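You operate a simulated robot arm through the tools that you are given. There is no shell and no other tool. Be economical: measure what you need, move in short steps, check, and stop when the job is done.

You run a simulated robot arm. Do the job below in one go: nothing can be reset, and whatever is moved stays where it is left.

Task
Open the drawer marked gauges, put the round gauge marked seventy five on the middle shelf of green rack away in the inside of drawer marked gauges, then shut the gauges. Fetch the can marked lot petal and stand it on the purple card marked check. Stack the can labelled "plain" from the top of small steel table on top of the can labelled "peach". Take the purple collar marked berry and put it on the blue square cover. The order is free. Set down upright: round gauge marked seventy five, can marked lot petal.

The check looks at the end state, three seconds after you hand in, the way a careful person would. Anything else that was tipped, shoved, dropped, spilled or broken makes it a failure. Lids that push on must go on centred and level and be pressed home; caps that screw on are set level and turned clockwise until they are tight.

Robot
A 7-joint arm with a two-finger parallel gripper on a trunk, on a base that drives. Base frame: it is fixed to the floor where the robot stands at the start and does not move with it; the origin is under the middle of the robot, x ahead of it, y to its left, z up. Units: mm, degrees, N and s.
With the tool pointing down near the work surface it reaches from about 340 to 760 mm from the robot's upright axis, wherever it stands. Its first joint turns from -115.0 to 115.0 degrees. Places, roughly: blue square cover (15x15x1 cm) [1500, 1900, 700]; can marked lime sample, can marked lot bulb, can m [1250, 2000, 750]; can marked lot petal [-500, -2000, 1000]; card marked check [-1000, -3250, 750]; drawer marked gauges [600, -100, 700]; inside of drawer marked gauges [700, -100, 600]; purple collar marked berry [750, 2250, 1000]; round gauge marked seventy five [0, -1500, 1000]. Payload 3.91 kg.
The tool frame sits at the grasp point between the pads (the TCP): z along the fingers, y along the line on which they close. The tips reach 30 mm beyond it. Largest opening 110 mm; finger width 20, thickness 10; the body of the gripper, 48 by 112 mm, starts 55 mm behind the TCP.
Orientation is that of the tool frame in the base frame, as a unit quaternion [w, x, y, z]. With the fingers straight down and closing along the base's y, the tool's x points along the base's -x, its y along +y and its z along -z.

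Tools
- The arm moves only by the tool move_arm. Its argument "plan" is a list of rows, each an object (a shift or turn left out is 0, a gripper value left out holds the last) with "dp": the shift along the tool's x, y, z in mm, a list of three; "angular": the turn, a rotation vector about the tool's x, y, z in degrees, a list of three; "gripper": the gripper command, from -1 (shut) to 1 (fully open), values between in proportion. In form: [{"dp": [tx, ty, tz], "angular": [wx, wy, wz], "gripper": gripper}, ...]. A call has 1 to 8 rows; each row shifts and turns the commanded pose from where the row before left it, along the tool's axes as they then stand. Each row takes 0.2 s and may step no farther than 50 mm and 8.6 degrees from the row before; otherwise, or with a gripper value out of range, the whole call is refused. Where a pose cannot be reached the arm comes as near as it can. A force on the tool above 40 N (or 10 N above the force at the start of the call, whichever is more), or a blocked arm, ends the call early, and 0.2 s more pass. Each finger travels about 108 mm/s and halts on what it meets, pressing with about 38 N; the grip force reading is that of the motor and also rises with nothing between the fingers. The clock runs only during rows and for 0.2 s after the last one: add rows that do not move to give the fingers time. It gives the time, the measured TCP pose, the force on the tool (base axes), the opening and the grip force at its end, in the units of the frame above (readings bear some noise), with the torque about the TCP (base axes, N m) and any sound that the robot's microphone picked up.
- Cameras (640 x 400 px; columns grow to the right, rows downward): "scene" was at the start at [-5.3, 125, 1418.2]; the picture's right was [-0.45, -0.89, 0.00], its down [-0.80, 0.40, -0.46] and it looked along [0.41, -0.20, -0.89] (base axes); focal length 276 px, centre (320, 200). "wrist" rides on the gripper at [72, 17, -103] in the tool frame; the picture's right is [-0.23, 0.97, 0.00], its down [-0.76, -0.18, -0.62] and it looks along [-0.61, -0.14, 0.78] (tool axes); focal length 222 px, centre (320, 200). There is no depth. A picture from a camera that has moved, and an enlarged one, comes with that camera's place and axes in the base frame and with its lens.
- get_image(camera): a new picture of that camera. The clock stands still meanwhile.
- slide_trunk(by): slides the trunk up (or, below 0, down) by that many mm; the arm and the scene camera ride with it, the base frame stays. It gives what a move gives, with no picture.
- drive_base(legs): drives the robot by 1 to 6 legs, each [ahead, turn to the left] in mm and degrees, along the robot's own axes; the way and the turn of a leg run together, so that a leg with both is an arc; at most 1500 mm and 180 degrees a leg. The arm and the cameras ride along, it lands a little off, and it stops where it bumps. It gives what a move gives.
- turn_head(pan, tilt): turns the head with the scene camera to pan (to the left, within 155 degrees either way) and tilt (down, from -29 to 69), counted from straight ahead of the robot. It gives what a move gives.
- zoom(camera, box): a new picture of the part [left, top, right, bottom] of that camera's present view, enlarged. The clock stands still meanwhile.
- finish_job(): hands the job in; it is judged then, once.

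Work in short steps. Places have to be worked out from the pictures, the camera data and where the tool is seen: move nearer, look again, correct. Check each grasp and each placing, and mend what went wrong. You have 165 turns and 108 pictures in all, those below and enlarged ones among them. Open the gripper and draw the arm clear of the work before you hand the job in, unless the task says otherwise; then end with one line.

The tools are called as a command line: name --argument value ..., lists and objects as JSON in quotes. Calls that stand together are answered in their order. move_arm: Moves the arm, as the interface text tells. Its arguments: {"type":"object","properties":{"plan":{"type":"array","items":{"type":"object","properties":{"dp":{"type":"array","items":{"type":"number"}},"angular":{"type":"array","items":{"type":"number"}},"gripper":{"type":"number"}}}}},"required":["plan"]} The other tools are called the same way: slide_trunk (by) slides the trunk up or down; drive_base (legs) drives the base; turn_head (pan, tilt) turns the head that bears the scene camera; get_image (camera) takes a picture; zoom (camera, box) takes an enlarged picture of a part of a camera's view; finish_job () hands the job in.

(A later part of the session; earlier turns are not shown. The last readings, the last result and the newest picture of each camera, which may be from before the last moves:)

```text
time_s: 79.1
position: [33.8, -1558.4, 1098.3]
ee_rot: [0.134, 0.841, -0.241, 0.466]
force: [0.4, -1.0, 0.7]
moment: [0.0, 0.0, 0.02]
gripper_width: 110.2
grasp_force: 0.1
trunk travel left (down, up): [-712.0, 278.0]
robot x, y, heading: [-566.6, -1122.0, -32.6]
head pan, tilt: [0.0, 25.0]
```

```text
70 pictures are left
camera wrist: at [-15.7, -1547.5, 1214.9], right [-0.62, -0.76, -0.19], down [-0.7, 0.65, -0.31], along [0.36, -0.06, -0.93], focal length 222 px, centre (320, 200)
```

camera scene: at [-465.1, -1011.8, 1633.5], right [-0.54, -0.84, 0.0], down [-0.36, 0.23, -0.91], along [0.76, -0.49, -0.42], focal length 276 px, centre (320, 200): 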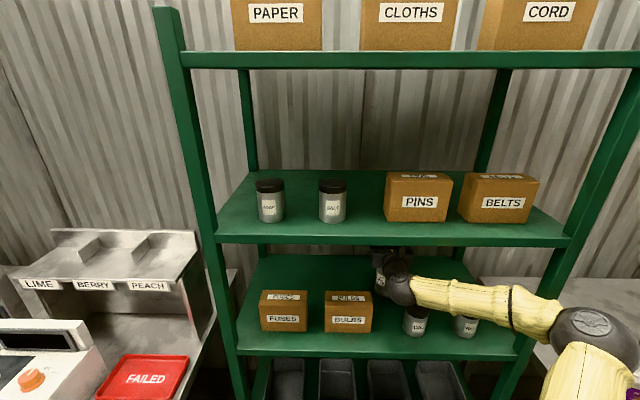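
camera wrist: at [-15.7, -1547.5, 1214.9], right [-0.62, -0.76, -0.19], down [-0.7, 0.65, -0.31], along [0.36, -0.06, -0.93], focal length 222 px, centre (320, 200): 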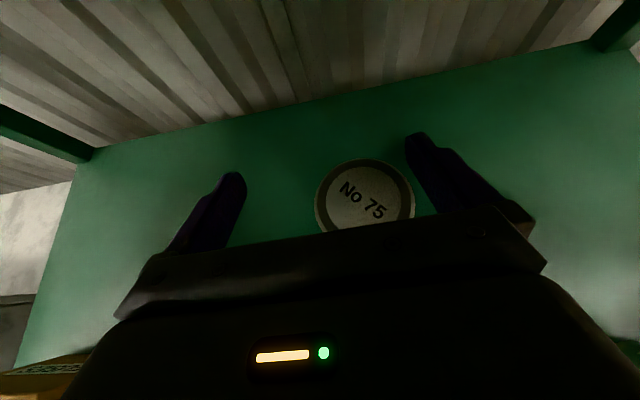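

The gauge moved about 26 mm to the right and turned a bit but stands. I align over it and lower to z≈1032.

move_arm --plan '[{"dp": [0, 13, 0]}, {"dp": [-1, 13, -2]}, {"dp": [-18.5, 0, 11.9]}, {"dp": [-18.5, 0, 11.9]}, {"dp": [-18.5, 0, 11.9]}, {}]'

get_image --camera "wrist"

```text
time_s: 80.5
position: [10.2, -1576.7, 1027.0]
ee_rot: [0.135, 0.841, -0.243, 0.464]
force: [0.5, -0.5, 0.3]
moment: [0.01, 0.01, -0.03]
gripper_width: 110.1
grasp_force: 0.0
trunk travel left (down, up): [-712.0, 278.0]
robot x, y, heading: [-572.0, -1122.6, -32.6]
head pan, tilt: [0.0, 25.0]
```

```text
69 pictures are left
camera wrist: at [-39.3, -1565.1, 1144.4], right [-0.62, -0.76, -0.19], down [-0.7, 0.65, -0.31], along [0.36, -0.06, -0.93], focal length 222 px, centre (320, 200)
```

wrist: 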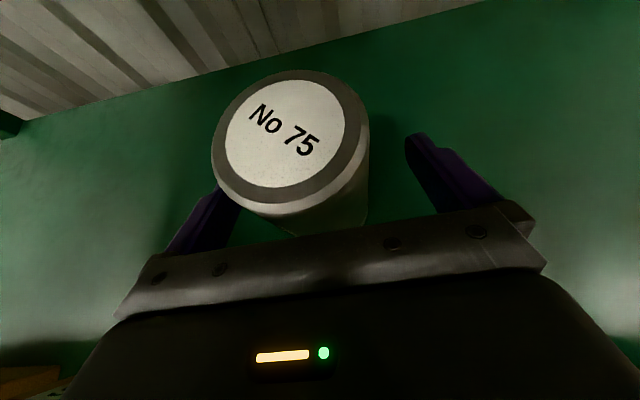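

TCP is 8 mm short and 5 mm too far right; correct, then close.

move_arm --plan '[{"dp": [3.8, -5, 5.8]}, {}, {"gripper": -1}, {"gripper": -1}, {"gripper": -1}, {"gripper": -1}]'

move_arm --plan '[{"dp": [0.8, 0, -0.5]}, {"dp": [0.8, 0, -0.5]}, {"dp": [0.8, 0, -0.5]}, {"dp": [1.6, 0, -1]}, {"dp": [1.6, 0, -1]}, {"dp": [1.6, 0, -1]}]'

get_image --camera "wrist"

```text
time_s: 81.9
position: [19.2, -1575.4, 1026.9]
ee_rot: [0.135, 0.842, -0.244, 0.462]
force: [-0.3, -0.7, -0.1]
moment: [0.02, -0.1, -0.04]
gripper_width: 65.0
grasp_force: 38.0
trunk travel left (down, up): [-712.0, 278.0]
robot x, y, heading: [-575.0, -1123.0, -32.8]
head pan, tilt: [0.0, 25.0]
```

```text
time_s: 83.3
position: [18.6, -1577.1, 1035.2]
ee_rot: [0.134, 0.842, -0.243, 0.463]
force: [0.8, -0.1, -3.6]
moment: [0.0, -0.02, 0.0]
gripper_width: 65.1
grasp_force: 38.1
trunk travel left (down, up): [-712.0, 278.0]
robot x, y, heading: [-575.4, -1121.6, -32.6]
head pan, tilt: [0.0, 25.0]
```

```text
68 pictures are left
camera wrist: at [-30.4, -1565.3, 1152.3], right [-0.62, -0.76, -0.19], down [-0.7, 0.65, -0.31], along [0.36, -0.06, -0.93], focal length 222 px, centre (320, 200)
```

wrist: 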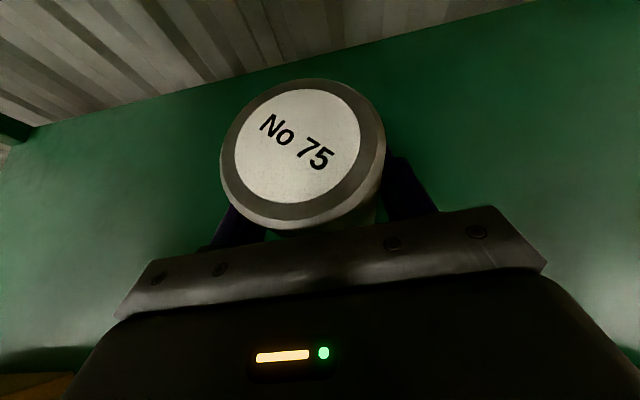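

Force shows about 3.6 N load. I lift 10 mm more and compare whether the gauge stays fixed in the fingers.

move_arm --plan '[{"dp": [2.1, 0, -1.3]}, {"dp": [2.1, 0, -1.3]}, {"dp": [2.1, 0, -1.3]}, {"dp": [2.1, 0, -1.3]}, {}]'

get_image --camera "wrist"

```text
time_s: 84.5
position: [18.7, -1575.6, 1046.6]
ee_rot: [0.135, 0.842, -0.244, 0.462]
force: [0.8, 0.1, -2.5]
moment: [-0.05, 0.02, -0.01]
gripper_width: 65.0
grasp_force: 38.1
trunk travel left (down, up): [-712.0, 278.0]
robot x, y, heading: [-571.5, -1123.8, -32.6]
head pan, tilt: [0.0, 25.0]
```

```text
67 pictures are left
camera wrist: at [-30.2, -1565.2, 1163.0], right [-0.62, -0.76, -0.19], down [-0.7, 0.65, -0.31], along [0.36, -0.06, -0.93], focal length 222 px, centre (320, 200)
```

wrist: 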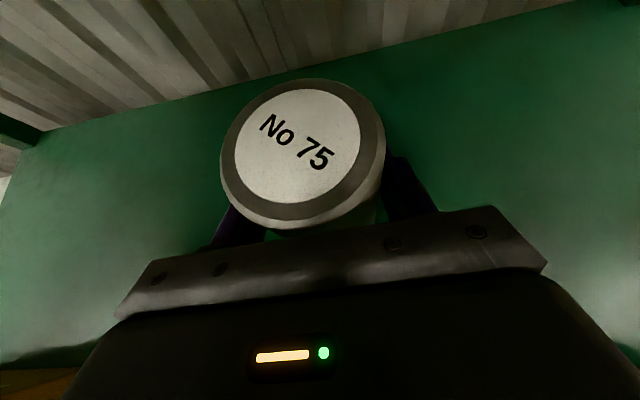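

It holds fixed. I continue up slowly, levelling the gripper bit by bit.

move_arm --plan '[{"dp": [4, 0, -2.6]}, {"dp": [6, 0, -3.8]}, {"dp": [6, 0, -3.8]}, {"dp": [6, 0, -3.8]}, {"dp": [6.5, 0, -4], "angular": [0, 2, 0]}, {"dp": [6.5, 0, -4], "angular": [0, 4, 0]}, {"dp": [7, 0, -3], "angular": [0, 4, 0]}, {"dp": [7, 0, -3], "angular": [0, 4, 0]}]'

move_arm --plan '[{"dp": [7.5, 0, -2.5], "angular": [0, 4, 0]}, {"dp": [7.7, 0, -2], "angular": [0, 4, 0]}, {"dp": [8, 0, -1.5], "angular": [0, 4, 0]}, {"dp": [8, 0, -1], "angular": [0, 4, 0]}, {"dp": [8, 0, 0], "angular": [0, 2, 0]}, {}]'

get_image --camera "wrist"

get_image --camera "scene"

```text
time_s: 86.3
position: [18.5, -1576.3, 1102.9]
ee_rot: [0.162, 0.779, -0.225, 0.563]
force: [0.1, 0.3, -3.0]
moment: [0.02, 0.01, 0.01]
gripper_width: 65.0
grasp_force: 37.8
trunk travel left (down, up): [-712.0, 278.0]
robot x, y, heading: [-573.4, -1122.9, -32.6]
head pan, tilt: [0.0, 25.0]
```

```text
time_s: 87.7
position: [17.8, -1577.5, 1142.3]
ee_rot: [0.196, 0.681, -0.196, 0.678]
force: [-0.9, -0.4, -3.1]
moment: [0.02, -0.01, -0.01]
gripper_width: 65.1
grasp_force: 38.2
trunk travel left (down, up): [-712.0, 278.0]
robot x, y, heading: [-571.7, -1126.3, -32.6]
head pan, tilt: [0.0, 25.0]
```

```text
66 pictures are left
camera wrist: at [-77.8, -1536.3, 1216.7], right [-0.52, -0.82, -0.23], down [-0.44, 0.48, -0.76], along [0.73, -0.3, -0.61], focal length 222 px, centre (320, 200)
```

wrist: 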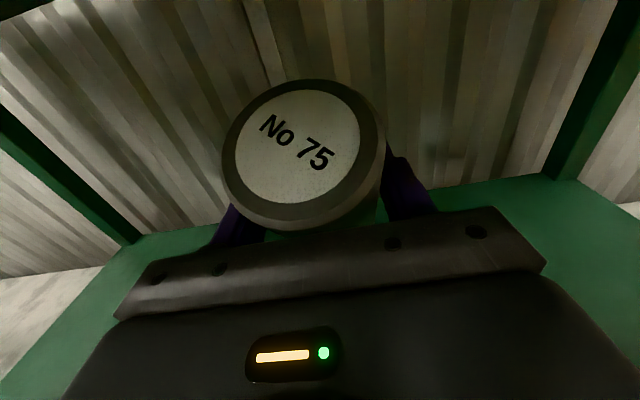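

```text
65 pictures are left
camera scene: at [-465.5, -1011.6, 1633.5], right [-0.54, -0.84, 0.0], down [-0.36, 0.23, -0.91], along [0.76, -0.49, -0.42], focal length 276 px, centre (320, 200)
```

scene: 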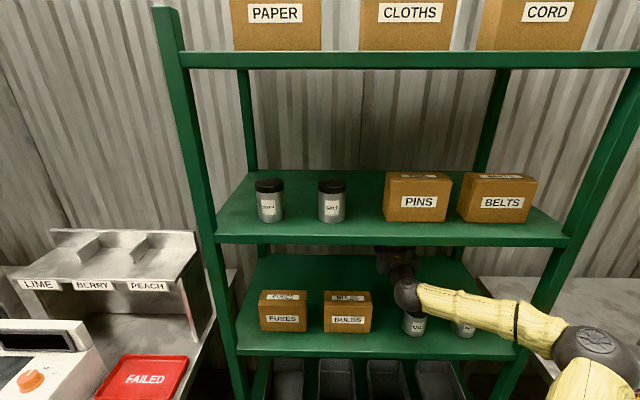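

Held firmly. I raise the trunk 15 mm and drive back out of the rack.

slide_trunk --by 15

drive_base --legs '[[-450, 0]]'

get_image --camera "scene"

```text
time_s: 88.3
position: [17.2, -1577.3, 1158.6]
ee_rot: [0.196, 0.682, -0.197, 0.677]
force: [-0.4, 0.1, -2.9]
moment: [0.0, 0.02, -0.04]
gripper_width: 65.1
grasp_force: 38.1
trunk travel left (down, up): [-727.0, 263.0]
robot x, y, heading: [-573.1, -1123.4, -32.4]
head pan, tilt: [0.0, 25.0]
```

```text
time_s: 91.4
position: [-363.3, -1331.3, 1159.1]
ee_rot: [0.194, 0.682, -0.195, 0.678]
force: [-0.2, 0.2, -3.4]
moment: [0.02, 0.04, 0.02]
gripper_width: 64.8
grasp_force: 38.2
trunk travel left (down, up): [-727.0, 263.0]
robot x, y, heading: [-955.1, -879.1, -32.6]
head pan, tilt: [0.0, 25.0]
```

```text
64 pictures are left
camera scene: at [-848.3, -766.8, 1648.5], right [-0.54, -0.84, 0.0], down [-0.36, 0.23, -0.91], along [0.76, -0.49, -0.42], focal length 276 px, centre (320, 200)
```

scene: 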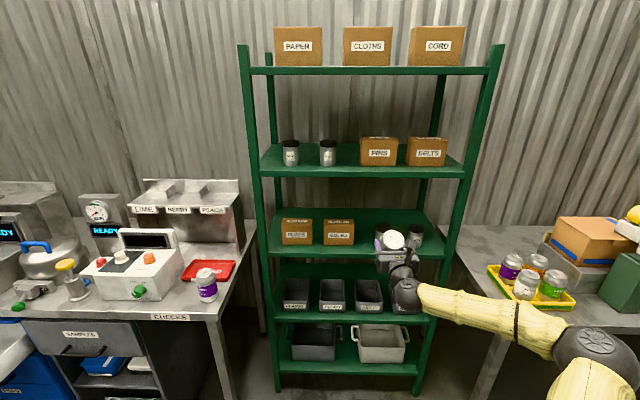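

Rack is undisturbed and the gauge is held. I drive back to the drawer.

drive_base --legs '[[-150, 0], [0, 90], [1500, 0], [80, 0], [0, -90]]'

turn_head --pan 0 --tilt 45

get_image --camera "scene"

```text
time_s: 113.1
position: [373.2, 55.5, 1157.4]
ee_rot: [0.206, 0.679, -0.207, 0.674]
force: [0.4, 0.3, -2.3]
moment: [0.0, -0.01, 0.02]
gripper_width: 64.7
grasp_force: 38.1
trunk travel left (down, up): [-727.0, 263.0]
robot x, y, heading: [-206.2, 527.5, -34.6]
head pan, tilt: [0.0, 25.0]
```

```text
time_s: 113.9
position: [373.5, 55.2, 1157.5]
ee_rot: [0.206, 0.679, -0.207, 0.674]
force: [0.0, 0.0, -3.0]
moment: [0.02, 0.02, -0.03]
gripper_width: 65.0
grasp_force: 37.9
trunk travel left (down, up): [-727.0, 263.0]
robot x, y, heading: [-204.7, 526.7, -34.5]
head pan, tilt: [0.0, 45.0]
```

```text
63 pictures are left
camera scene: at [-102.2, 640.1, 1617.9], right [-0.56, -0.83, 0.0], down [-0.58, 0.4, -0.71], along [0.58, -0.4, -0.71], focal length 276 px, centre (320, 200)
```

scene: 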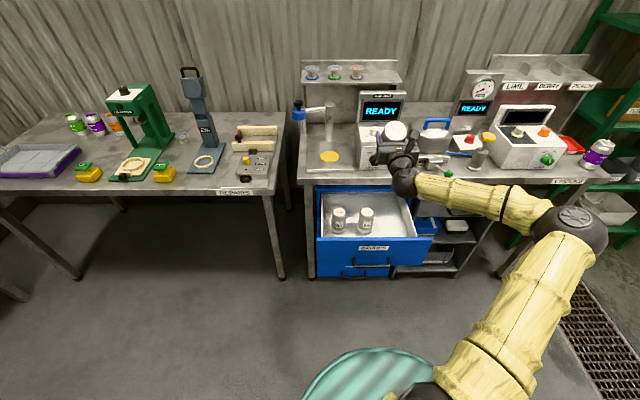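

zoom --camera "scene" --box '[295, 170, 455, 290]'

```text
3.33 times, centred on (375, 230) of scene
camera zoom: at [-102.2, 640.1, 1617.9], right [-0.56, -0.83, 0.0], down [-0.58, 0.4, -0.71], along [0.58, -0.4, -0.71], focal length 920 px, centre (137, 100)
```

zoom: 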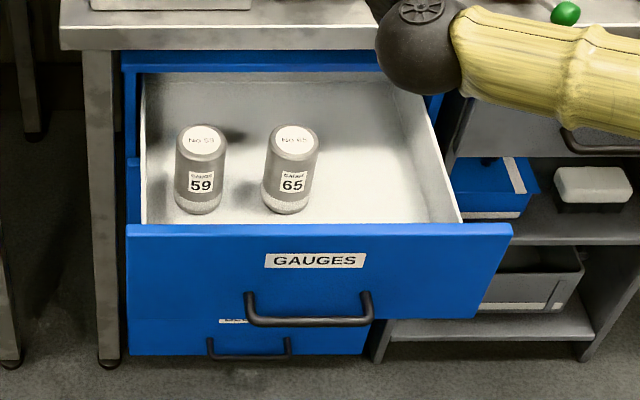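

Gauges 59 and 65 already stand at left in the drawer; right side is free. The tilted grip would hit the drawer front, so I want to set the gauge down briefly and regrasp from above; I look for a free spot.

zoom --camera "scene" --box '[0, 80, 300, 220]'

zoom --camera "scene" --box '[290, 60, 610, 220]'

```text
2.13 times, centred on (150, 150) of scene
camera zoom: at [-102.2, 640.1, 1617.9], right [-0.56, -0.83, 0.0], down [-0.58, 0.4, -0.71], along [0.58, -0.4, -0.71], focal length 589 px, centre (683, 307)
```

zoom: 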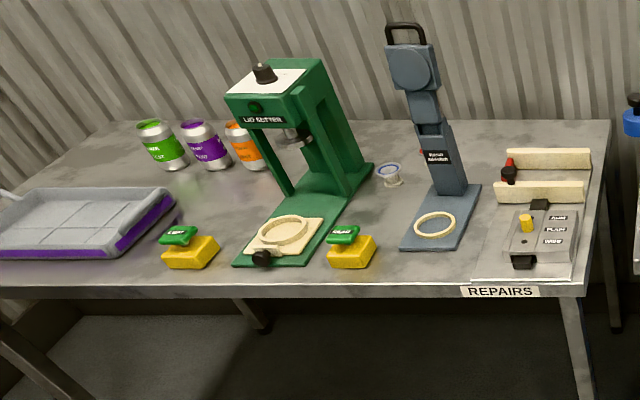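

```text
2.00 times, centred on (450, 140) of scene
camera zoom: at [-102.2, 640.1, 1617.9], right [-0.56, -0.83, 0.0], down [-0.58, 0.4, -0.71], along [0.58, -0.4, -0.71], focal length 552 px, centre (60, 320)
```

zoom: 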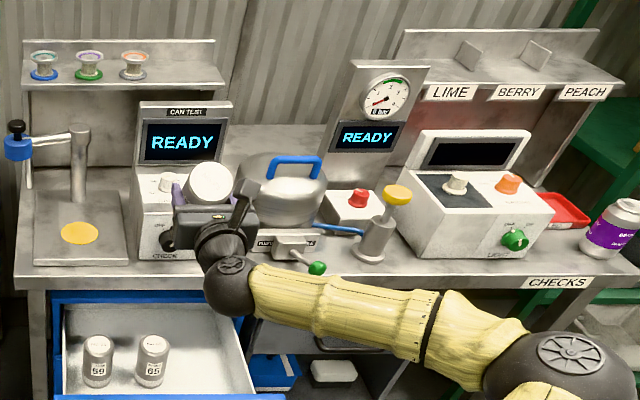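

There is a free strip at the front of the repairs table between the blue stand and the silver plate, about (897,567). I drive in front of it.

drive_base --legs '[[0, 92.1], [689, 0], [0, -90]]'

move_arm --plan '[{"angular": [0, -4.3, 0]}, {"angular": [0, -7, 0]}, {"angular": [0, -7, 0]}, {"angular": [0, -7, 0]}, {"angular": [0, -7.1, 0]}, {}]'

get_image --camera "scene"

get_image --camera "wrist"

```text
time_s: 129.5
position: [745.1, 615.9, 1156.8]
ee_rot: [0.211, 0.677, -0.212, 0.673]
force: [-0.4, 1.0, -2.3]
moment: [-0.02, 0.03, -0.01]
gripper_width: 65.0
grasp_force: 38.5
trunk travel left (down, up): [-727.0, 263.0]
robot x, y, heading: [174.6, 1091.2, -35.0]
head pan, tilt: [0.0, 45.0]
```

```text
time_s: 130.9
position: [744.2, 615.5, 1157.2]
ee_rot: [0.143, 0.838, -0.262, 0.456]
force: [-0.1, -0.1, -3.3]
moment: [0.0, 0.01, 0.01]
gripper_width: 64.7
grasp_force: 37.9
trunk travel left (down, up): [-727.0, 263.0]
robot x, y, heading: [173.2, 1093.4, -35.4]
head pan, tilt: [0.0, 45.0]
```

```text
59 pictures are left
camera scene: at [277.4, 1206.7, 1617.9], right [-0.58, -0.82, 0.0], down [-0.58, 0.41, -0.71], along [0.58, -0.41, -0.71], focal length 276 px, centre (320, 200)
```

scene: 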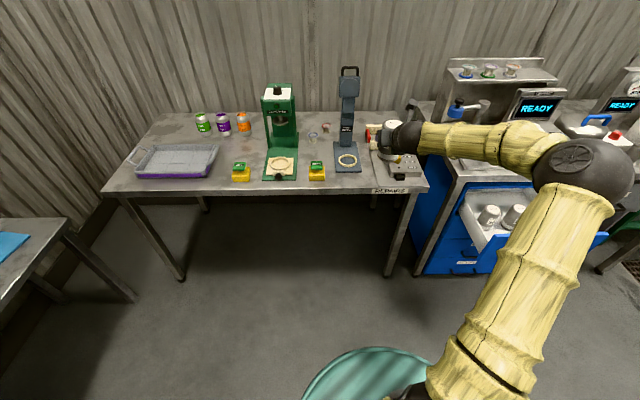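

```text
58 pictures are left
camera wrist: at [696.6, 628.4, 1275.0], right [-0.66, -0.73, -0.19], down [-0.67, 0.68, -0.3], along [0.35, -0.07, -0.93], focal length 222 px, centre (320, 200)
```

wrist: 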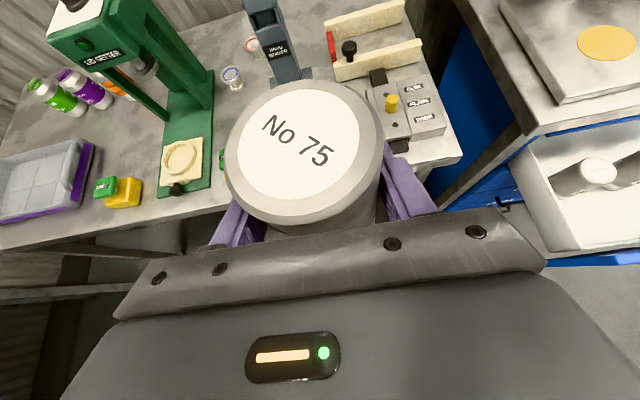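

The repairs table surface is at about z 790; target spot about (968,561). I retract 80 mm, shift left, and drive in.

move_arm --plan '[{"dp": [-10.8, -10, -16.8]}, {"dp": [-10.8, -10, -16.8]}, {"dp": [-10.8, -12, -16.8]}, {"dp": [-10.8, -12, -16.8]}]'

drive_base --legs '[[0, 2.8], [260, 0]]'

get_image --camera "wrist"

```text
time_s: 131.9
position: [703.7, 698.7, 1157.3]
ee_rot: [0.142, 0.838, -0.261, 0.457]
force: [-0.5, -0.3, -3.1]
moment: [-0.01, 0.03, -0.02]
gripper_width: 64.7
grasp_force: 38.2
trunk travel left (down, up): [-727.0, 263.0]
robot x, y, heading: [173.5, 1092.1, -35.0]
head pan, tilt: [0.0, 45.0]
```

```text
time_s: 134.5
position: [945.1, 583.5, 1155.9]
ee_rot: [0.132, 0.844, -0.242, 0.46]
force: [0.3, 0.2, -3.7]
moment: [0.0, 0.02, 0.02]
gripper_width: 64.8
grasp_force: 37.7
trunk travel left (down, up): [-727.0, 263.0]
robot x, y, heading: [391.8, 954.3, -32.2]
head pan, tilt: [0.0, 45.0]
```

```text
57 pictures are left
camera wrist: at [897.2, 593.9, 1274.0], right [-0.62, -0.76, -0.19], down [-0.7, 0.65, -0.3], along [0.35, -0.05, -0.93], focal length 222 px, centre (320, 200)
```

wrist: 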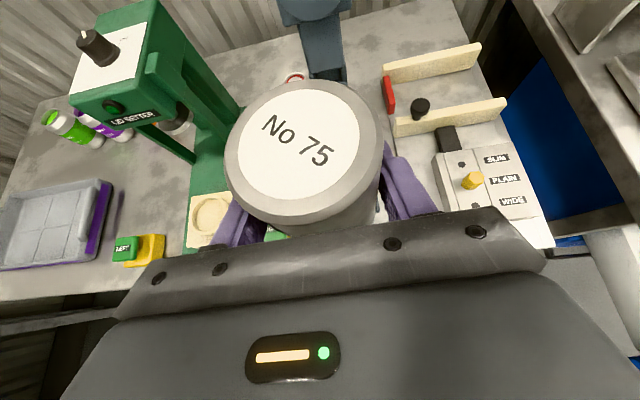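

TCP at depth 482, right -1001. I move 27 mm forward, 6 right, and lower with the trunk most of the way.

move_arm --plan '[{"dp": [7.3, 3, 11.3]}, {"dp": [7.3, 3, 11.3]}, {}]'

slide_trunk --by -255

get_image --camera "scene"

get_image --camera "wrist"

```text
time_s: 135.3
position: [966.0, 564.2, 1156.6]
ee_rot: [0.131, 0.844, -0.241, 0.46]
force: [0.1, -0.5, -3.2]
moment: [0.0, 0.01, 0.02]
gripper_width: 65.0
grasp_force: 38.3
trunk travel left (down, up): [-727.0, 263.0]
robot x, y, heading: [399.4, 952.5, -32.4]
head pan, tilt: [0.0, 45.0]
```

```text
time_s: 137.9
position: [964.8, 564.2, 903.0]
ee_rot: [0.132, 0.844, -0.242, 0.46]
force: [-0.6, -0.4, -2.4]
moment: [-0.04, 0.03, -0.03]
gripper_width: 64.6
grasp_force: 38.1
trunk travel left (down, up): [-472.0, 518.0]
robot x, y, heading: [398.0, 951.0, -32.2]
head pan, tilt: [0.0, 45.0]
```

```text
56 pictures are left
camera scene: at [493.6, 1072.0, 1362.9], right [-0.53, -0.85, 0.0], down [-0.6, 0.38, -0.71], along [0.6, -0.38, -0.71], focal length 276 px, centre (320, 200)
```

scene: 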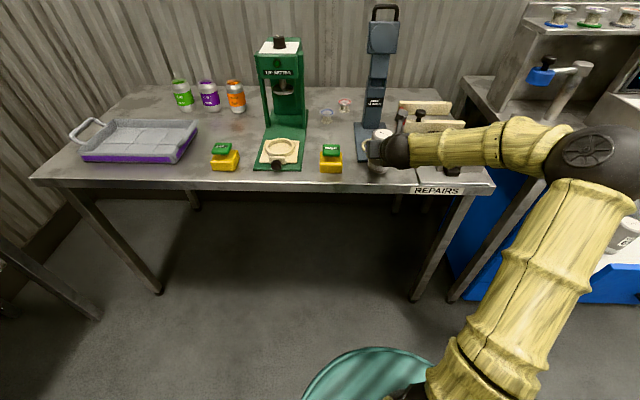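

```text
55 pictures are left
camera wrist: at [916.2, 574.7, 1019.7], right [-0.62, -0.76, -0.19], down [-0.7, 0.65, -0.3], along [0.35, -0.05, -0.93], focal length 222 px, centre (320, 200)
```

wrist: 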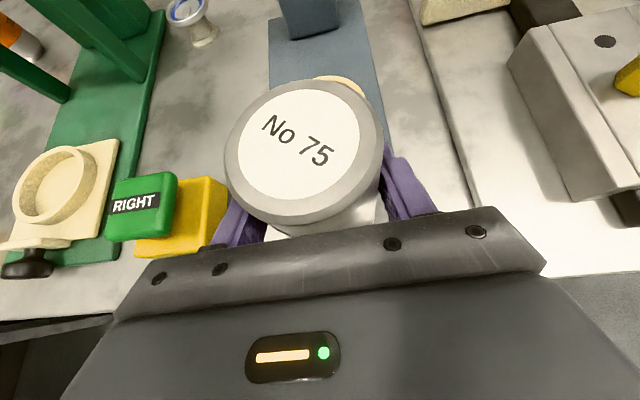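

Clear of neighbours. I lower gently until contact with the table.

move_arm --plan '[{"dp": [-8.4, 0, 5.4]}, {"dp": [-8.4, 0, 5.4]}, {"dp": [-5, 0, 3.2]}, {"dp": [-3, 0, 1.9]}, {"dp": [-2.5, 0, 1.6]}, {"dp": [-2.5, 0, 1.6]}]'

```text
time_s: 139.3
position: [962.4, 565.0, 868.8]
ee_rot: [0.132, 0.844, -0.241, 0.462]
force: [0.6, -1.5, 26.4]
moment: [-0.11, -0.12, 0.03]
gripper_width: 64.9
grasp_force: 38.2
trunk travel left (down, up): [-472.0, 518.0]
robot x, y, heading: [394.7, 952.1, -32.1]
head pan, tilt: [0.0, 45.0]
```

Contact (26 N upward). I ease 3 mm, open moderately, and retreat upward-backward along the tool.

move_arm --plan '[{"dp": [2, 0, -1.2]}, {}, {"gripper": 0.5}, {"gripper": 0.5}, {"gripper": 0.5}, {}]'

move_arm --plan '[{"dp": [0, 0, -15]}, {"dp": [0, 0, -25]}, {"dp": [0, 0, -40]}, {"dp": [0, 0, -40]}, {"dp": [20, 0, -30]}, {"dp": [40, 0, -25]}, {"dp": [40, 0, -25]}]'

get_image --camera "wrist"

```text
time_s: 140.7
position: [963.9, 565.2, 869.1]
ee_rot: [0.132, 0.844, -0.242, 0.46]
force: [-0.3, -0.2, -0.1]
moment: [-0.04, 0.0, 0.03]
gripper_width: 82.3
grasp_force: 0.0
trunk travel left (down, up): [-472.0, 518.0]
robot x, y, heading: [396.0, 957.0, -32.1]
head pan, tilt: [0.0, 45.0]
```

```text
time_s: 142.3
position: [863.1, 622.5, 1064.2]
ee_rot: [0.14, 0.843, -0.235, 0.462]
force: [0.5, 2.3, -1.4]
moment: [-0.07, -0.11, -0.09]
gripper_width: 82.5
grasp_force: 0.1
trunk travel left (down, up): [-472.0, 518.0]
robot x, y, heading: [394.9, 955.6, -32.1]
head pan, tilt: [0.0, 45.0]
```

```text
54 pictures are left
camera wrist: at [815.8, 635.6, 1180.9], right [-0.62, -0.77, -0.18], down [-0.7, 0.64, -0.31], along [0.35, -0.07, -0.93], focal length 222 px, centre (320, 200)
```

wrist: 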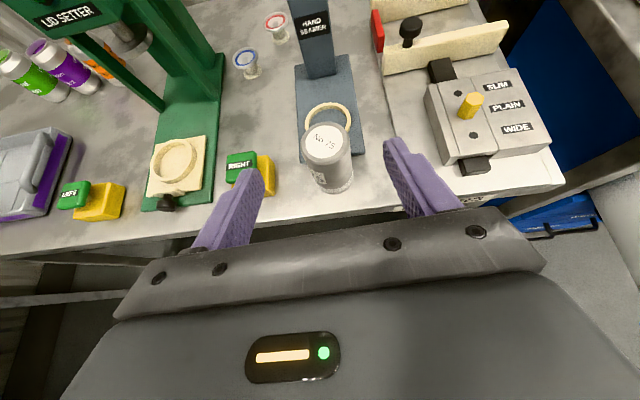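

The gauge stands upright on the table. I steepen the gripper to about 75° down and move over it.

move_arm --plan '[{"angular": [0, -8.5, 0]}, {"angular": [0, -8.5, 0]}, {"angular": [0, -8.5, 0]}, {"angular": [0, -8.5, 0]}, {"angular": [0, -8.5, 0]}, {"gripper": 0.6}]'

get_image --camera "wrist"

```text
time_s: 143.7
position: [868.0, 624.5, 1060.8]
ee_rot: [0.035, 0.954, -0.273, 0.122]
force: [0.3, 0.1, -0.4]
moment: [0.0, 0.0, -0.03]
gripper_width: 88.1
grasp_force: 0.1
trunk travel left (down, up): [-472.0, 518.0]
robot x, y, heading: [397.2, 955.7, -32.4]
head pan, tilt: [0.0, 45.0]
```

```text
53 pictures are left
camera wrist: at [897.0, 586.4, 1180.4], right [-0.7, -0.71, -0.06], down [-0.67, 0.62, 0.41], along [-0.26, 0.33, -0.91], focal length 222 px, centre (320, 200)
```

wrist: 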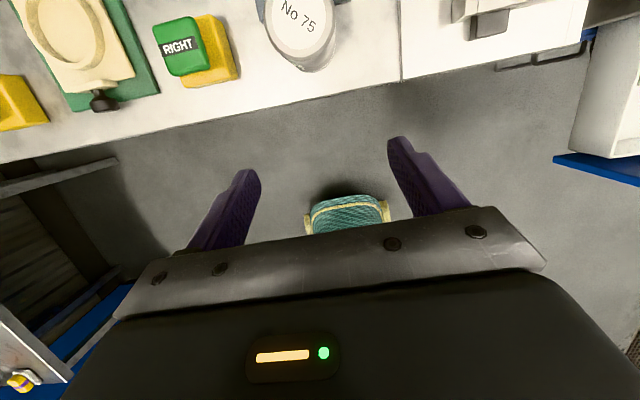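

Gauge confirmed at (967,567). I move over it and descend most of the way.

move_arm --plan '[{"dp": [37, -1, 9.5]}, {"dp": [37, -1, 9.5]}, {"dp": [37.4, -1, 9.4]}, {"dp": [-10, 0, 39]}, {"dp": [-10, 0, 39]}, {"dp": [-10, 0, 39]}, {}]'

get_image --camera "wrist"

```text
time_s: 145.3
position: [968.8, 565.9, 940.2]
ee_rot: [0.035, 0.954, -0.273, 0.123]
force: [-0.3, 0.4, -0.5]
moment: [0.01, -0.01, 0.01]
gripper_width: 88.0
grasp_force: 0.0
trunk travel left (down, up): [-472.0, 518.0]
robot x, y, heading: [396.4, 953.3, -32.2]
head pan, tilt: [0.0, 45.0]
```

```text
52 pictures are left
camera wrist: at [997.6, 528.4, 1059.7], right [-0.7, -0.71, -0.06], down [-0.67, 0.62, 0.41], along [-0.25, 0.32, -0.91], focal length 222 px, centre (320, 200)
```

wrist: 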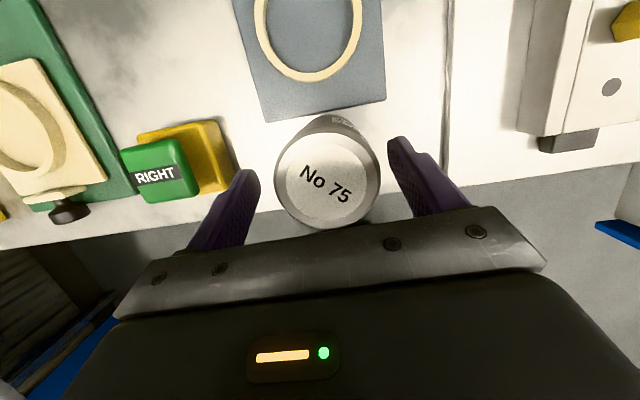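

Well aligned. I descend 68 mm and grip, then test-lift slowly.

move_arm --plan '[{"dp": [-5.6, 0, 22]}, {"dp": [-5.6, 0, 22]}, {"dp": [-5.6, 0, 22]}, {}, {"gripper": -1}, {"gripper": -1}, {"gripper": -1}]'

move_arm --plan '[{"dp": [0.3, 0, -1.2]}, {"dp": [0.5, 0, -2]}, {"dp": [0.7, 0, -3]}, {"dp": [1.2, 0, -5]}, {}]'

get_image --camera "wrist"

```text
time_s: 146.1
position: [970.3, 566.0, 885.7]
ee_rot: [0.038, 0.952, -0.274, 0.134]
force: [0.0, 0.0, 18.4]
moment: [0.23, 0.54, 0.0]
gripper_width: 88.0
grasp_force: 0.0
trunk travel left (down, up): [-472.0, 518.0]
robot x, y, heading: [396.1, 952.0, -32.3]
head pan, tilt: [0.0, 45.0]
stopped in row 4: the force on the tool passed its limit at 45 N (the readings are from after the stop); the commanded pose is now the measured one
```

```text
time_s: 147.3
position: [968.0, 565.0, 893.4]
ee_rot: [0.038, 0.952, -0.274, 0.13]
force: [0.1, -0.3, -0.3]
moment: [0.0, 0.0, 0.0]
gripper_width: 87.7
grasp_force: 0.0
trunk travel left (down, up): [-472.0, 518.0]
robot x, y, heading: [395.1, 956.5, -32.3]
head pan, tilt: [0.0, 45.0]
```

```text
51 pictures are left
camera wrist: at [997.6, 528.7, 1012.2], right [-0.7, -0.71, -0.06], down [-0.67, 0.63, 0.4], along [-0.24, 0.32, -0.92], focal length 222 px, centre (320, 200)
```

wrist: 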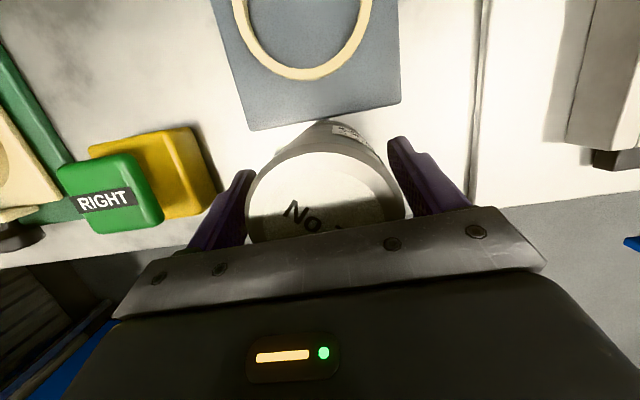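

The palm met the gauge top (so it is a little taller than I judged). I grip here and test-lift slowly.

move_arm --plan '[{"dp": [-1, 0, 4]}, {"gripper": -1}, {"gripper": -1}, {"gripper": -1}, {}, {"dp": [0.3, 0, -1.2]}, {"dp": [0.5, 0, -2]}, {"dp": [0.5, 0, -2]}]'

get_image --camera "wrist"

move_arm --plan '[{"dp": [0.5, 0, -2]}, {"dp": [0.7, 0, -3]}, {"dp": [0.7, 0, -3]}, {"dp": [0.7, 0, -3]}, {"dp": [0.7, 0, -3]}, {}]'

get_image --camera "wrist"

```text
time_s: 149.1
position: [969.2, 565.3, 894.1]
ee_rot: [0.036, 0.952, -0.274, 0.129]
force: [0.5, -0.4, -2.9]
moment: [-0.03, -0.01, -0.01]
gripper_width: 64.8
grasp_force: 37.9
trunk travel left (down, up): [-472.0, 518.0]
robot x, y, heading: [391.6, 954.1, -32.5]
head pan, tilt: [0.0, 45.0]
```

```text
50 pictures are left
camera wrist: at [997.2, 528.7, 1014.2], right [-0.7, -0.71, -0.06], down [-0.67, 0.63, 0.4], along [-0.24, 0.32, -0.92], focal length 222 px, centre (320, 200)
```

wrist: 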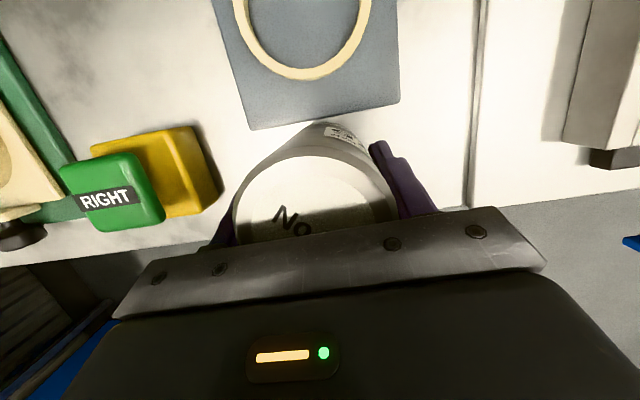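

```text
time_s: 150.5
position: [968.3, 567.5, 908.6]
ee_rot: [0.038, 0.952, -0.274, 0.13]
force: [0.5, -0.9, -4.3]
moment: [0.02, -0.01, 0.01]
gripper_width: 64.7
grasp_force: 37.8
trunk travel left (down, up): [-472.0, 518.0]
robot x, y, heading: [397.1, 955.9, -32.2]
head pan, tilt: [0.0, 45.0]
```

```text
49 pictures are left
camera wrist: at [996.4, 529.7, 1028.5], right [-0.7, -0.71, -0.06], down [-0.67, 0.63, 0.4], along [-0.24, 0.32, -0.92], focal length 222 px, centre (320, 200)
```

wrist: 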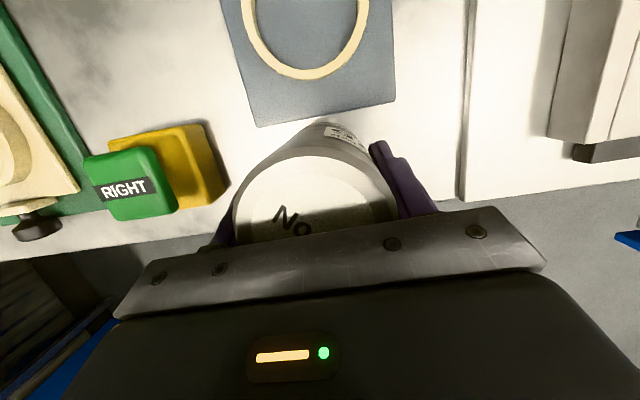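

It holds steadily. I raise the trunk 110 mm and drive back to the drawer, aiming for the free front-right part at about (335,-18).

slide_trunk --by 110

drive_base --legs '[[-218, 0], [0, -90], [835, 0], [0, 90]]'

```text
time_s: 152.0
position: [968.4, 567.2, 1018.6]
ee_rot: [0.036, 0.953, -0.273, 0.13]
force: [0.0, 0.5, -3.2]
moment: [-0.02, 0.0, 0.01]
gripper_width: 64.8
grasp_force: 37.8
trunk travel left (down, up): [-582.0, 408.0]
robot x, y, heading: [398.4, 951.6, -32.3]
head pan, tilt: [0.0, 45.0]
```

```text
time_s: 169.7
position: [314.8, -32.0, 1017.8]
ee_rot: [0.04, 0.947, -0.29, 0.13]
force: [-0.1, 1.0, -2.4]
moment: [0.01, -0.02, 0.03]
gripper_width: 65.0
grasp_force: 38.1
trunk travel left (down, up): [-582.0, 408.0]
robot x, y, heading: [-244.6, 377.5, -34.6]
head pan, tilt: [0.0, 45.0]
```

A 2.2° turn left puts it right on target.

drive_base --legs '[[0, 2.2]]'

get_image --camera "scene"

get_image --camera "wrist"

```text
time_s: 170.5
position: [331.8, -10.2, 1018.6]
ee_rot: [0.037, 0.953, -0.271, 0.13]
force: [0.1, 0.1, -2.6]
moment: [0.01, 0.03, 0.01]
gripper_width: 64.6
grasp_force: 37.6
trunk travel left (down, up): [-582.0, 408.0]
robot x, y, heading: [-244.3, 376.6, -32.3]
head pan, tilt: [0.0, 45.0]
```

```text
48 pictures are left
camera scene: at [-146.0, 493.7, 1472.9], right [-0.53, -0.85, 0.0], down [-0.6, 0.38, -0.71], along [0.6, -0.38, -0.71], focal length 276 px, centre (320, 200)
```

scene: 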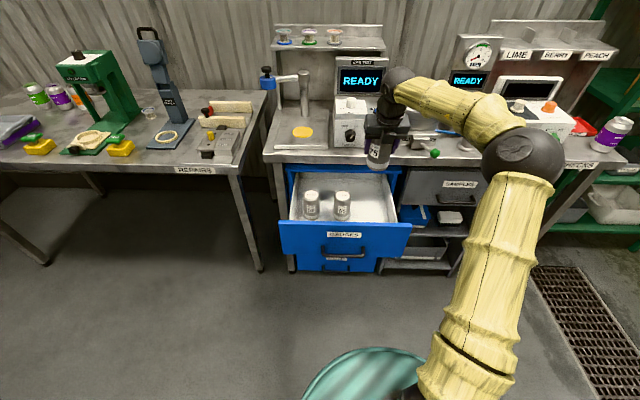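

```text
47 pictures are left
camera wrist: at [358.8, -46.6, 1138.3], right [-0.7, -0.71, -0.06], down [-0.67, 0.63, 0.4], along [-0.24, 0.32, -0.92], focal length 222 px, centre (320, 200)
```

wrist: 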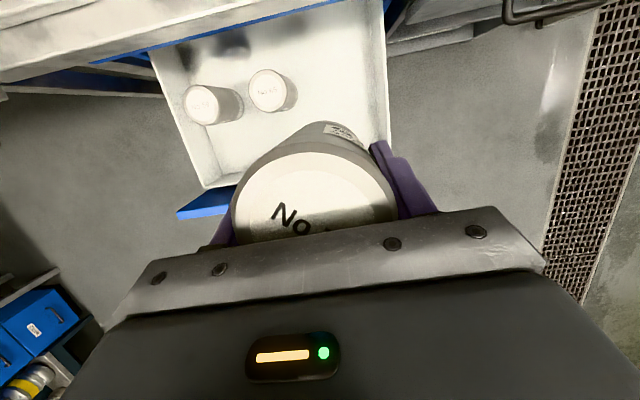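

Position is right: clear of 65 and the right wall. I lower with the trunk 270 mm, then creep.

slide_trunk --by -270

get_image --camera "scene"

move_arm --plan '[{"dp": [-1.5, 0, 5.8]}, {"dp": [-1.5, 0, 5.8]}, {"dp": [-1.5, 0, 5.8]}, {"dp": [-1.2, 0, 4.8]}, {"dp": [-1, 0, 3.9]}, {"dp": [-1, 0, 3.9]}, {"dp": [-1, 0, 3.9]}]'

```text
time_s: 173.2
position: [331.7, -8.3, 750.3]
ee_rot: [0.037, 0.953, -0.271, 0.13]
force: [0.6, -0.4, -2.6]
moment: [-0.06, 0.02, 0.0]
gripper_width: 64.9
grasp_force: 38.4
trunk travel left (down, up): [-312.0, 678.0]
robot x, y, heading: [-243.9, 375.5, -32.3]
head pan, tilt: [0.0, 45.0]
```

```text
46 pictures are left
camera scene: at [-146.2, 493.8, 1202.9], right [-0.53, -0.85, 0.0], down [-0.6, 0.38, -0.71], along [0.6, -0.38, -0.71], focal length 276 px, centre (320, 200)
```

scene: 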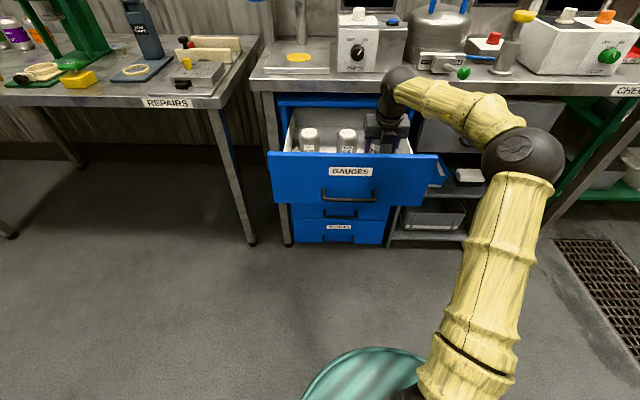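

```text
time_s: 174.8
position: [332.6, -10.1, 713.3]
ee_rot: [0.036, 0.953, -0.27, 0.13]
force: [0.0, -0.7, -2.6]
moment: [0.0, -0.02, 0.02]
gripper_width: 64.8
grasp_force: 38.0
trunk travel left (down, up): [-312.0, 678.0]
robot x, y, heading: [-246.0, 376.4, -32.3]
head pan, tilt: [0.0, 45.0]
```

Still no contact at z 713; keep creeping down.

move_arm --plan '[{"dp": [-0.8, 0, 3]}, {"dp": [-0.8, 0, 3]}, {"dp": [-0.8, 0, 3]}, {"dp": [-0.8, 0, 3]}, {"dp": [-0.8, 0, 3]}, {"dp": [-0.8, 0, 3]}]'

```text
time_s: 176.2
position: [331.4, -10.9, 696.2]
ee_rot: [0.037, 0.953, -0.271, 0.13]
force: [-0.5, 0.9, -2.6]
moment: [-0.03, 0.02, -0.01]
gripper_width: 65.0
grasp_force: 38.8
trunk travel left (down, up): [-312.0, 678.0]
robot x, y, heading: [-244.6, 375.8, -32.2]
head pan, tilt: [0.0, 45.0]
```

move_arm --plan '[{"dp": [-0.8, 0, 3]}, {"dp": [-0.8, 0, 3]}, {"dp": [-0.8, 0, 3]}, {"dp": [-0.8, 0, 3]}, {"dp": [-0.8, 0, 3]}, {"dp": [-0.8, 0, 3]}]'

```text
time_s: 177.3
position: [332.2, -9.6, 691.4]
ee_rot: [0.039, 0.952, -0.27, 0.138]
force: [-0.6, -1.2, 16.8]
moment: [0.21, 0.41, 0.03]
gripper_width: 65.0
grasp_force: 38.1
trunk travel left (down, up): [-312.0, 678.0]
robot x, y, heading: [-244.2, 377.1, -32.2]
head pan, tilt: [0.0, 45.0]
stopped in row 5: the force on the tool passed its limit at 44 N (the readings are from after the stop); the commanded pose is now the measured one
```

Contact at z 691, matching the floor estimate. I ease up, open, and rise.

move_arm --plan '[{"dp": [0.5, 0, -2]}, {}, {"gripper": 0.5}, {"gripper": 0.5}, {"gripper": 0.5}, {}, {"dp": [5, 0, -19]}, {"dp": [5, 0, -19]}]'

slide_trunk --by 300

drive_base --legs '[[-250, 0]]'

zoom --camera "scene" --box '[240, 100, 480, 260]'

```text
time_s: 179.1
position: [333.1, -10.7, 728.6]
ee_rot: [0.038, 0.952, -0.271, 0.135]
force: [0.7, -0.6, -0.1]
moment: [0.03, 0.03, 0.03]
gripper_width: 82.5
grasp_force: 0.0
trunk travel left (down, up): [-312.0, 678.0]
robot x, y, heading: [-243.5, 372.3, -32.2]
head pan, tilt: [0.0, 45.0]
```

```text
time_s: 182.1
position: [333.4, -11.4, 1030.1]
ee_rot: [0.039, 0.952, -0.271, 0.135]
force: [0.4, 0.0, -0.6]
moment: [0.01, -0.01, -0.01]
gripper_width: 82.6
grasp_force: 0.1
trunk travel left (down, up): [-612.0, 378.0]
robot x, y, heading: [-243.5, 378.7, -32.2]
head pan, tilt: [0.0, 45.0]
```

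```text
time_s: 184.2
position: [116.0, 125.9, 1029.8]
ee_rot: [0.038, 0.953, -0.27, 0.134]
force: [0.8, -0.3, -0.3]
moment: [0.0, 0.01, 0.0]
gripper_width: 82.7
grasp_force: 0.0
trunk travel left (down, up): [-612.0, 378.0]
robot x, y, heading: [-460.0, 511.7, -32.1]
head pan, tilt: [0.0, 45.0]
```

```text
2.50 times, centred on (360, 180) of scene
camera zoom: at [-363.8, 630.0, 1502.9], right [-0.53, -0.85, 0.0], down [-0.6, 0.37, -0.71], along [0.6, -0.37, -0.71], focal length 690 px, centre (220, 250)
```

zoom: 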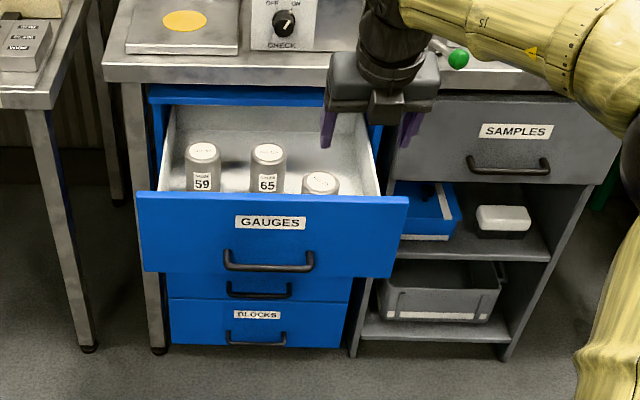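

Gauge 75 stands upright in the drawer beside 59 and 65. Now I level the gripper, close it, and line up with the drawer face centre to push it shut.

move_arm --plan '[{"angular": [0, 8.5, 0], "gripper": -1}, {"angular": [0, 8.5, 0]}, {"angular": [0, 8.5, 0]}, {"angular": [0, 8.5, 0]}, {"angular": [0, 8.5, 0]}, {"angular": [0, 8.5, 0]}, {"angular": [0, 8.5, 0]}, {"angular": [0, 8.5, 0]}]'

move_arm --plan '[{"angular": [0, 7.5, 0]}, {"dp": [0, -31, 0]}, {"dp": [0, -31, 0]}, {"dp": [0, -31, 0]}, {}]'

slide_trunk --by -310

```text
time_s: 186.0
position: [116.7, 126.8, 1028.6]
ee_rot: [0.182, 0.714, -0.203, 0.645]
force: [0.6, 0.3, 0.1]
moment: [-0.01, -0.04, 0.01]
gripper_width: 0.0
grasp_force: 37.4
trunk travel left (down, up): [-612.0, 378.0]
robot x, y, heading: [-464.4, 507.7, -32.2]
head pan, tilt: [0.0, 45.0]
```

```text
time_s: 187.2
position: [164.4, 206.5, 1028.6]
ee_rot: [0.195, 0.671, -0.19, 0.69]
force: [-0.4, 0.4, -0.3]
moment: [-0.02, 0.02, 0.0]
gripper_width: 0.1
grasp_force: 37.3
trunk travel left (down, up): [-612.0, 378.0]
robot x, y, heading: [-463.6, 511.2, -31.8]
head pan, tilt: [0.0, 45.0]
```

```text
time_s: 190.2
position: [164.2, 205.7, 719.3]
ee_rot: [0.195, 0.671, -0.19, 0.69]
force: [-0.3, 0.7, -0.3]
moment: [0.02, -0.04, 0.01]
gripper_width: 0.0
grasp_force: 38.1
trunk travel left (down, up): [-302.0, 688.0]
robot x, y, heading: [-459.7, 512.9, -31.9]
head pan, tilt: [0.0, 45.0]
```

Aligned at face centre. I drive forward to push.

drive_base --legs '[[340, 0]]'

get_image --camera "scene"

```text
time_s: 192.8
position: [454.4, 21.7, 718.1]
ee_rot: [0.196, 0.671, -0.191, 0.689]
force: [0.3, -0.6, 0.5]
moment: [-0.01, -0.02, 0.01]
gripper_width: 0.0
grasp_force: 37.3
trunk travel left (down, up): [-302.0, 688.0]
robot x, y, heading: [-166.5, 327.2, -32.0]
head pan, tilt: [0.0, 45.0]
```

```text
44 pictures are left
camera scene: at [-71.8, 447.1, 1192.9], right [-0.53, -0.85, 0.0], down [-0.6, 0.38, -0.71], along [0.6, -0.38, -0.71], focal length 276 px, centre (320, 200)
```

scene: 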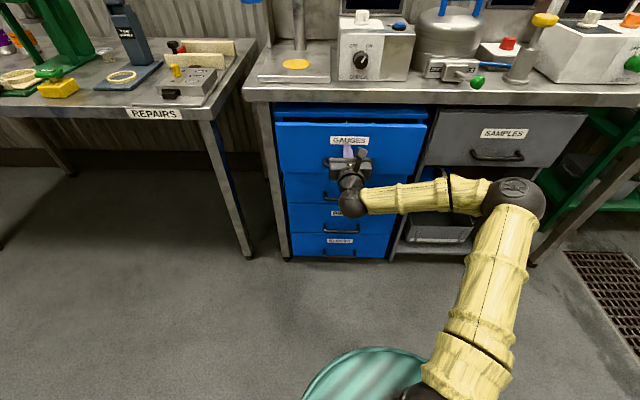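

About 40 mm remains; I push on with the arm until it stops.

move_arm --plan '[{"dp": [0, 0, 10]}, {"dp": [0, 0, 10]}, {"dp": [0, 0, 10]}, {"dp": [0, 0, 8]}, {"dp": [0, 0, 8]}, {"dp": [0, 0, 8]}, {"dp": [0, 0, 8]}]'

```text
time_s: 194.0
position: [488.2, -0.1, 720.3]
ee_rot: [0.195, 0.671, -0.19, 0.689]
force: [-22.0, 8.0, 4.2]
moment: [-0.05, 0.05, -0.31]
gripper_width: 0.3
grasp_force: 37.5
trunk travel left (down, up): [-302.0, 688.0]
robot x, y, heading: [-169.4, 325.2, -32.2]
head pan, tilt: [0.0, 45.0]
stopped in row 6: the force on the tool passed its limit at 54 N (the readings are from after the stop); the commanded pose is now the measured one
```

It hit the stop at tip depth 441, i.e. closed. I back off, raise, and check; then move on to the packing table for the petal can.

move_arm --plan '[{"dp": [0, 0, -30]}, {"dp": [0, 0, -40]}, {"dp": [0, 0, -40]}]'

drive_base --legs '[[-400, 0]]'

get_image --camera "scene"

```text
time_s: 194.8
position: [395.5, 59.3, 714.8]
ee_rot: [0.195, 0.673, -0.19, 0.688]
force: [0.5, -0.3, 0.4]
moment: [-0.01, 0.02, 0.05]
gripper_width: 0.3
grasp_force: 37.1
trunk travel left (down, up): [-302.0, 688.0]
robot x, y, heading: [-167.5, 329.9, -32.1]
head pan, tilt: [0.0, 45.0]
```

```text
time_s: 197.7
position: [59.3, 268.9, 715.9]
ee_rot: [0.195, 0.672, -0.191, 0.688]
force: [-0.5, 0.4, -0.3]
moment: [-0.04, 0.02, 0.03]
gripper_width: 0.1
grasp_force: 37.7
trunk travel left (down, up): [-302.0, 688.0]
robot x, y, heading: [-505.2, 541.4, -31.9]
head pan, tilt: [0.0, 45.0]
```

```text
43 pictures are left
camera scene: at [-409.2, 658.9, 1192.9], right [-0.53, -0.85, 0.0], down [-0.6, 0.38, -0.71], along [0.6, -0.38, -0.71], focal length 276 px, centre (320, 200)
```

scene: 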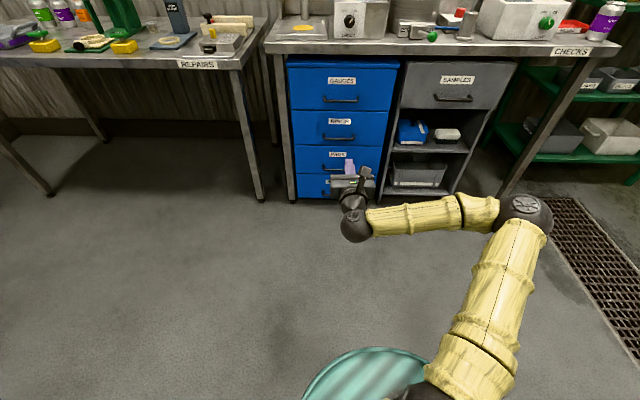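

Drawer is shut. Next I go to the small steel table: raise, pitch the gripper steep, and drive over.

slide_trunk --by 330

move_arm --plan '[{"angular": [0, -8.5, 0], "gripper": 1}, {"angular": [0, -8.5, 0]}, {"angular": [0, -8.5, 0]}, {"angular": [0, -8.5, 0]}, {"angular": [0, -8.5, 0]}, {"angular": [0, -8.5, 0]}, {"angular": [0, -8.5, 0]}, {"angular": [0, -8.5, 0]}]'

drive_base --legs '[[0, 59.8], [1300, 0], [0, 29.9]]'

turn_head --pan 0 --tilt 30

get_image --camera "scene"

```text
time_s: 200.9
position: [59.0, 268.9, 1045.8]
ee_rot: [0.195, 0.673, -0.191, 0.688]
force: [0.0, -0.1, -0.5]
moment: [-0.02, -0.01, -0.01]
gripper_width: 0.0
grasp_force: 37.8
trunk travel left (down, up): [-632.0, 358.0]
robot x, y, heading: [-508.0, 539.7, -32.1]
head pan, tilt: [0.0, 45.0]
```

```text
time_s: 202.7
position: [60.7, 269.5, 1044.3]
ee_rot: [0.055, 0.942, -0.267, 0.194]
force: [0.2, -0.6, 0.8]
moment: [-0.02, 0.01, 0.0]
gripper_width: 110.0
grasp_force: 0.0
trunk travel left (down, up): [-632.0, 358.0]
robot x, y, heading: [-504.8, 539.6, -32.2]
head pan, tilt: [0.0, 45.0]
```

```text
time_s: 216.2
position: [912.3, 1717.3, 1044.4]
ee_rot: [-0.099, 0.853, 0.481, 0.176]
force: [0.0, -0.8, 0.4]
moment: [-0.04, 0.0, -0.02]
gripper_width: 110.0
grasp_force: 0.1
trunk travel left (down, up): [-632.0, 358.0]
robot x, y, heading: [645.4, 1147.7, 58.2]
head pan, tilt: [0.0, 45.0]
```

```text
time_s: 217.0
position: [912.1, 1717.1, 1045.1]
ee_rot: [-0.098, 0.854, 0.481, 0.175]
force: [-1.1, -0.5, 0.6]
moment: [0.06, 0.0, 0.02]
gripper_width: 110.2
grasp_force: 0.0
trunk travel left (down, up): [-632.0, 358.0]
robot x, y, heading: [646.9, 1149.2, 58.5]
head pan, tilt: [0.0, 30.0]
```

```text
42 pictures are left
camera scene: at [530.1, 1255.6, 1545.4], right [0.85, -0.52, 0.0], down [-0.26, -0.43, -0.87], along [0.45, 0.74, -0.5], focal length 276 px, centre (320, 200)
```

scene: 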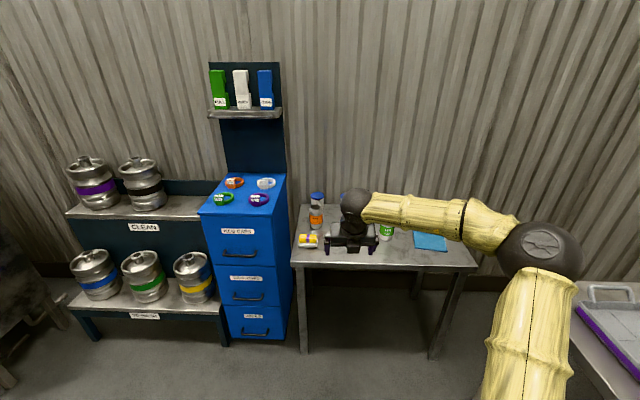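

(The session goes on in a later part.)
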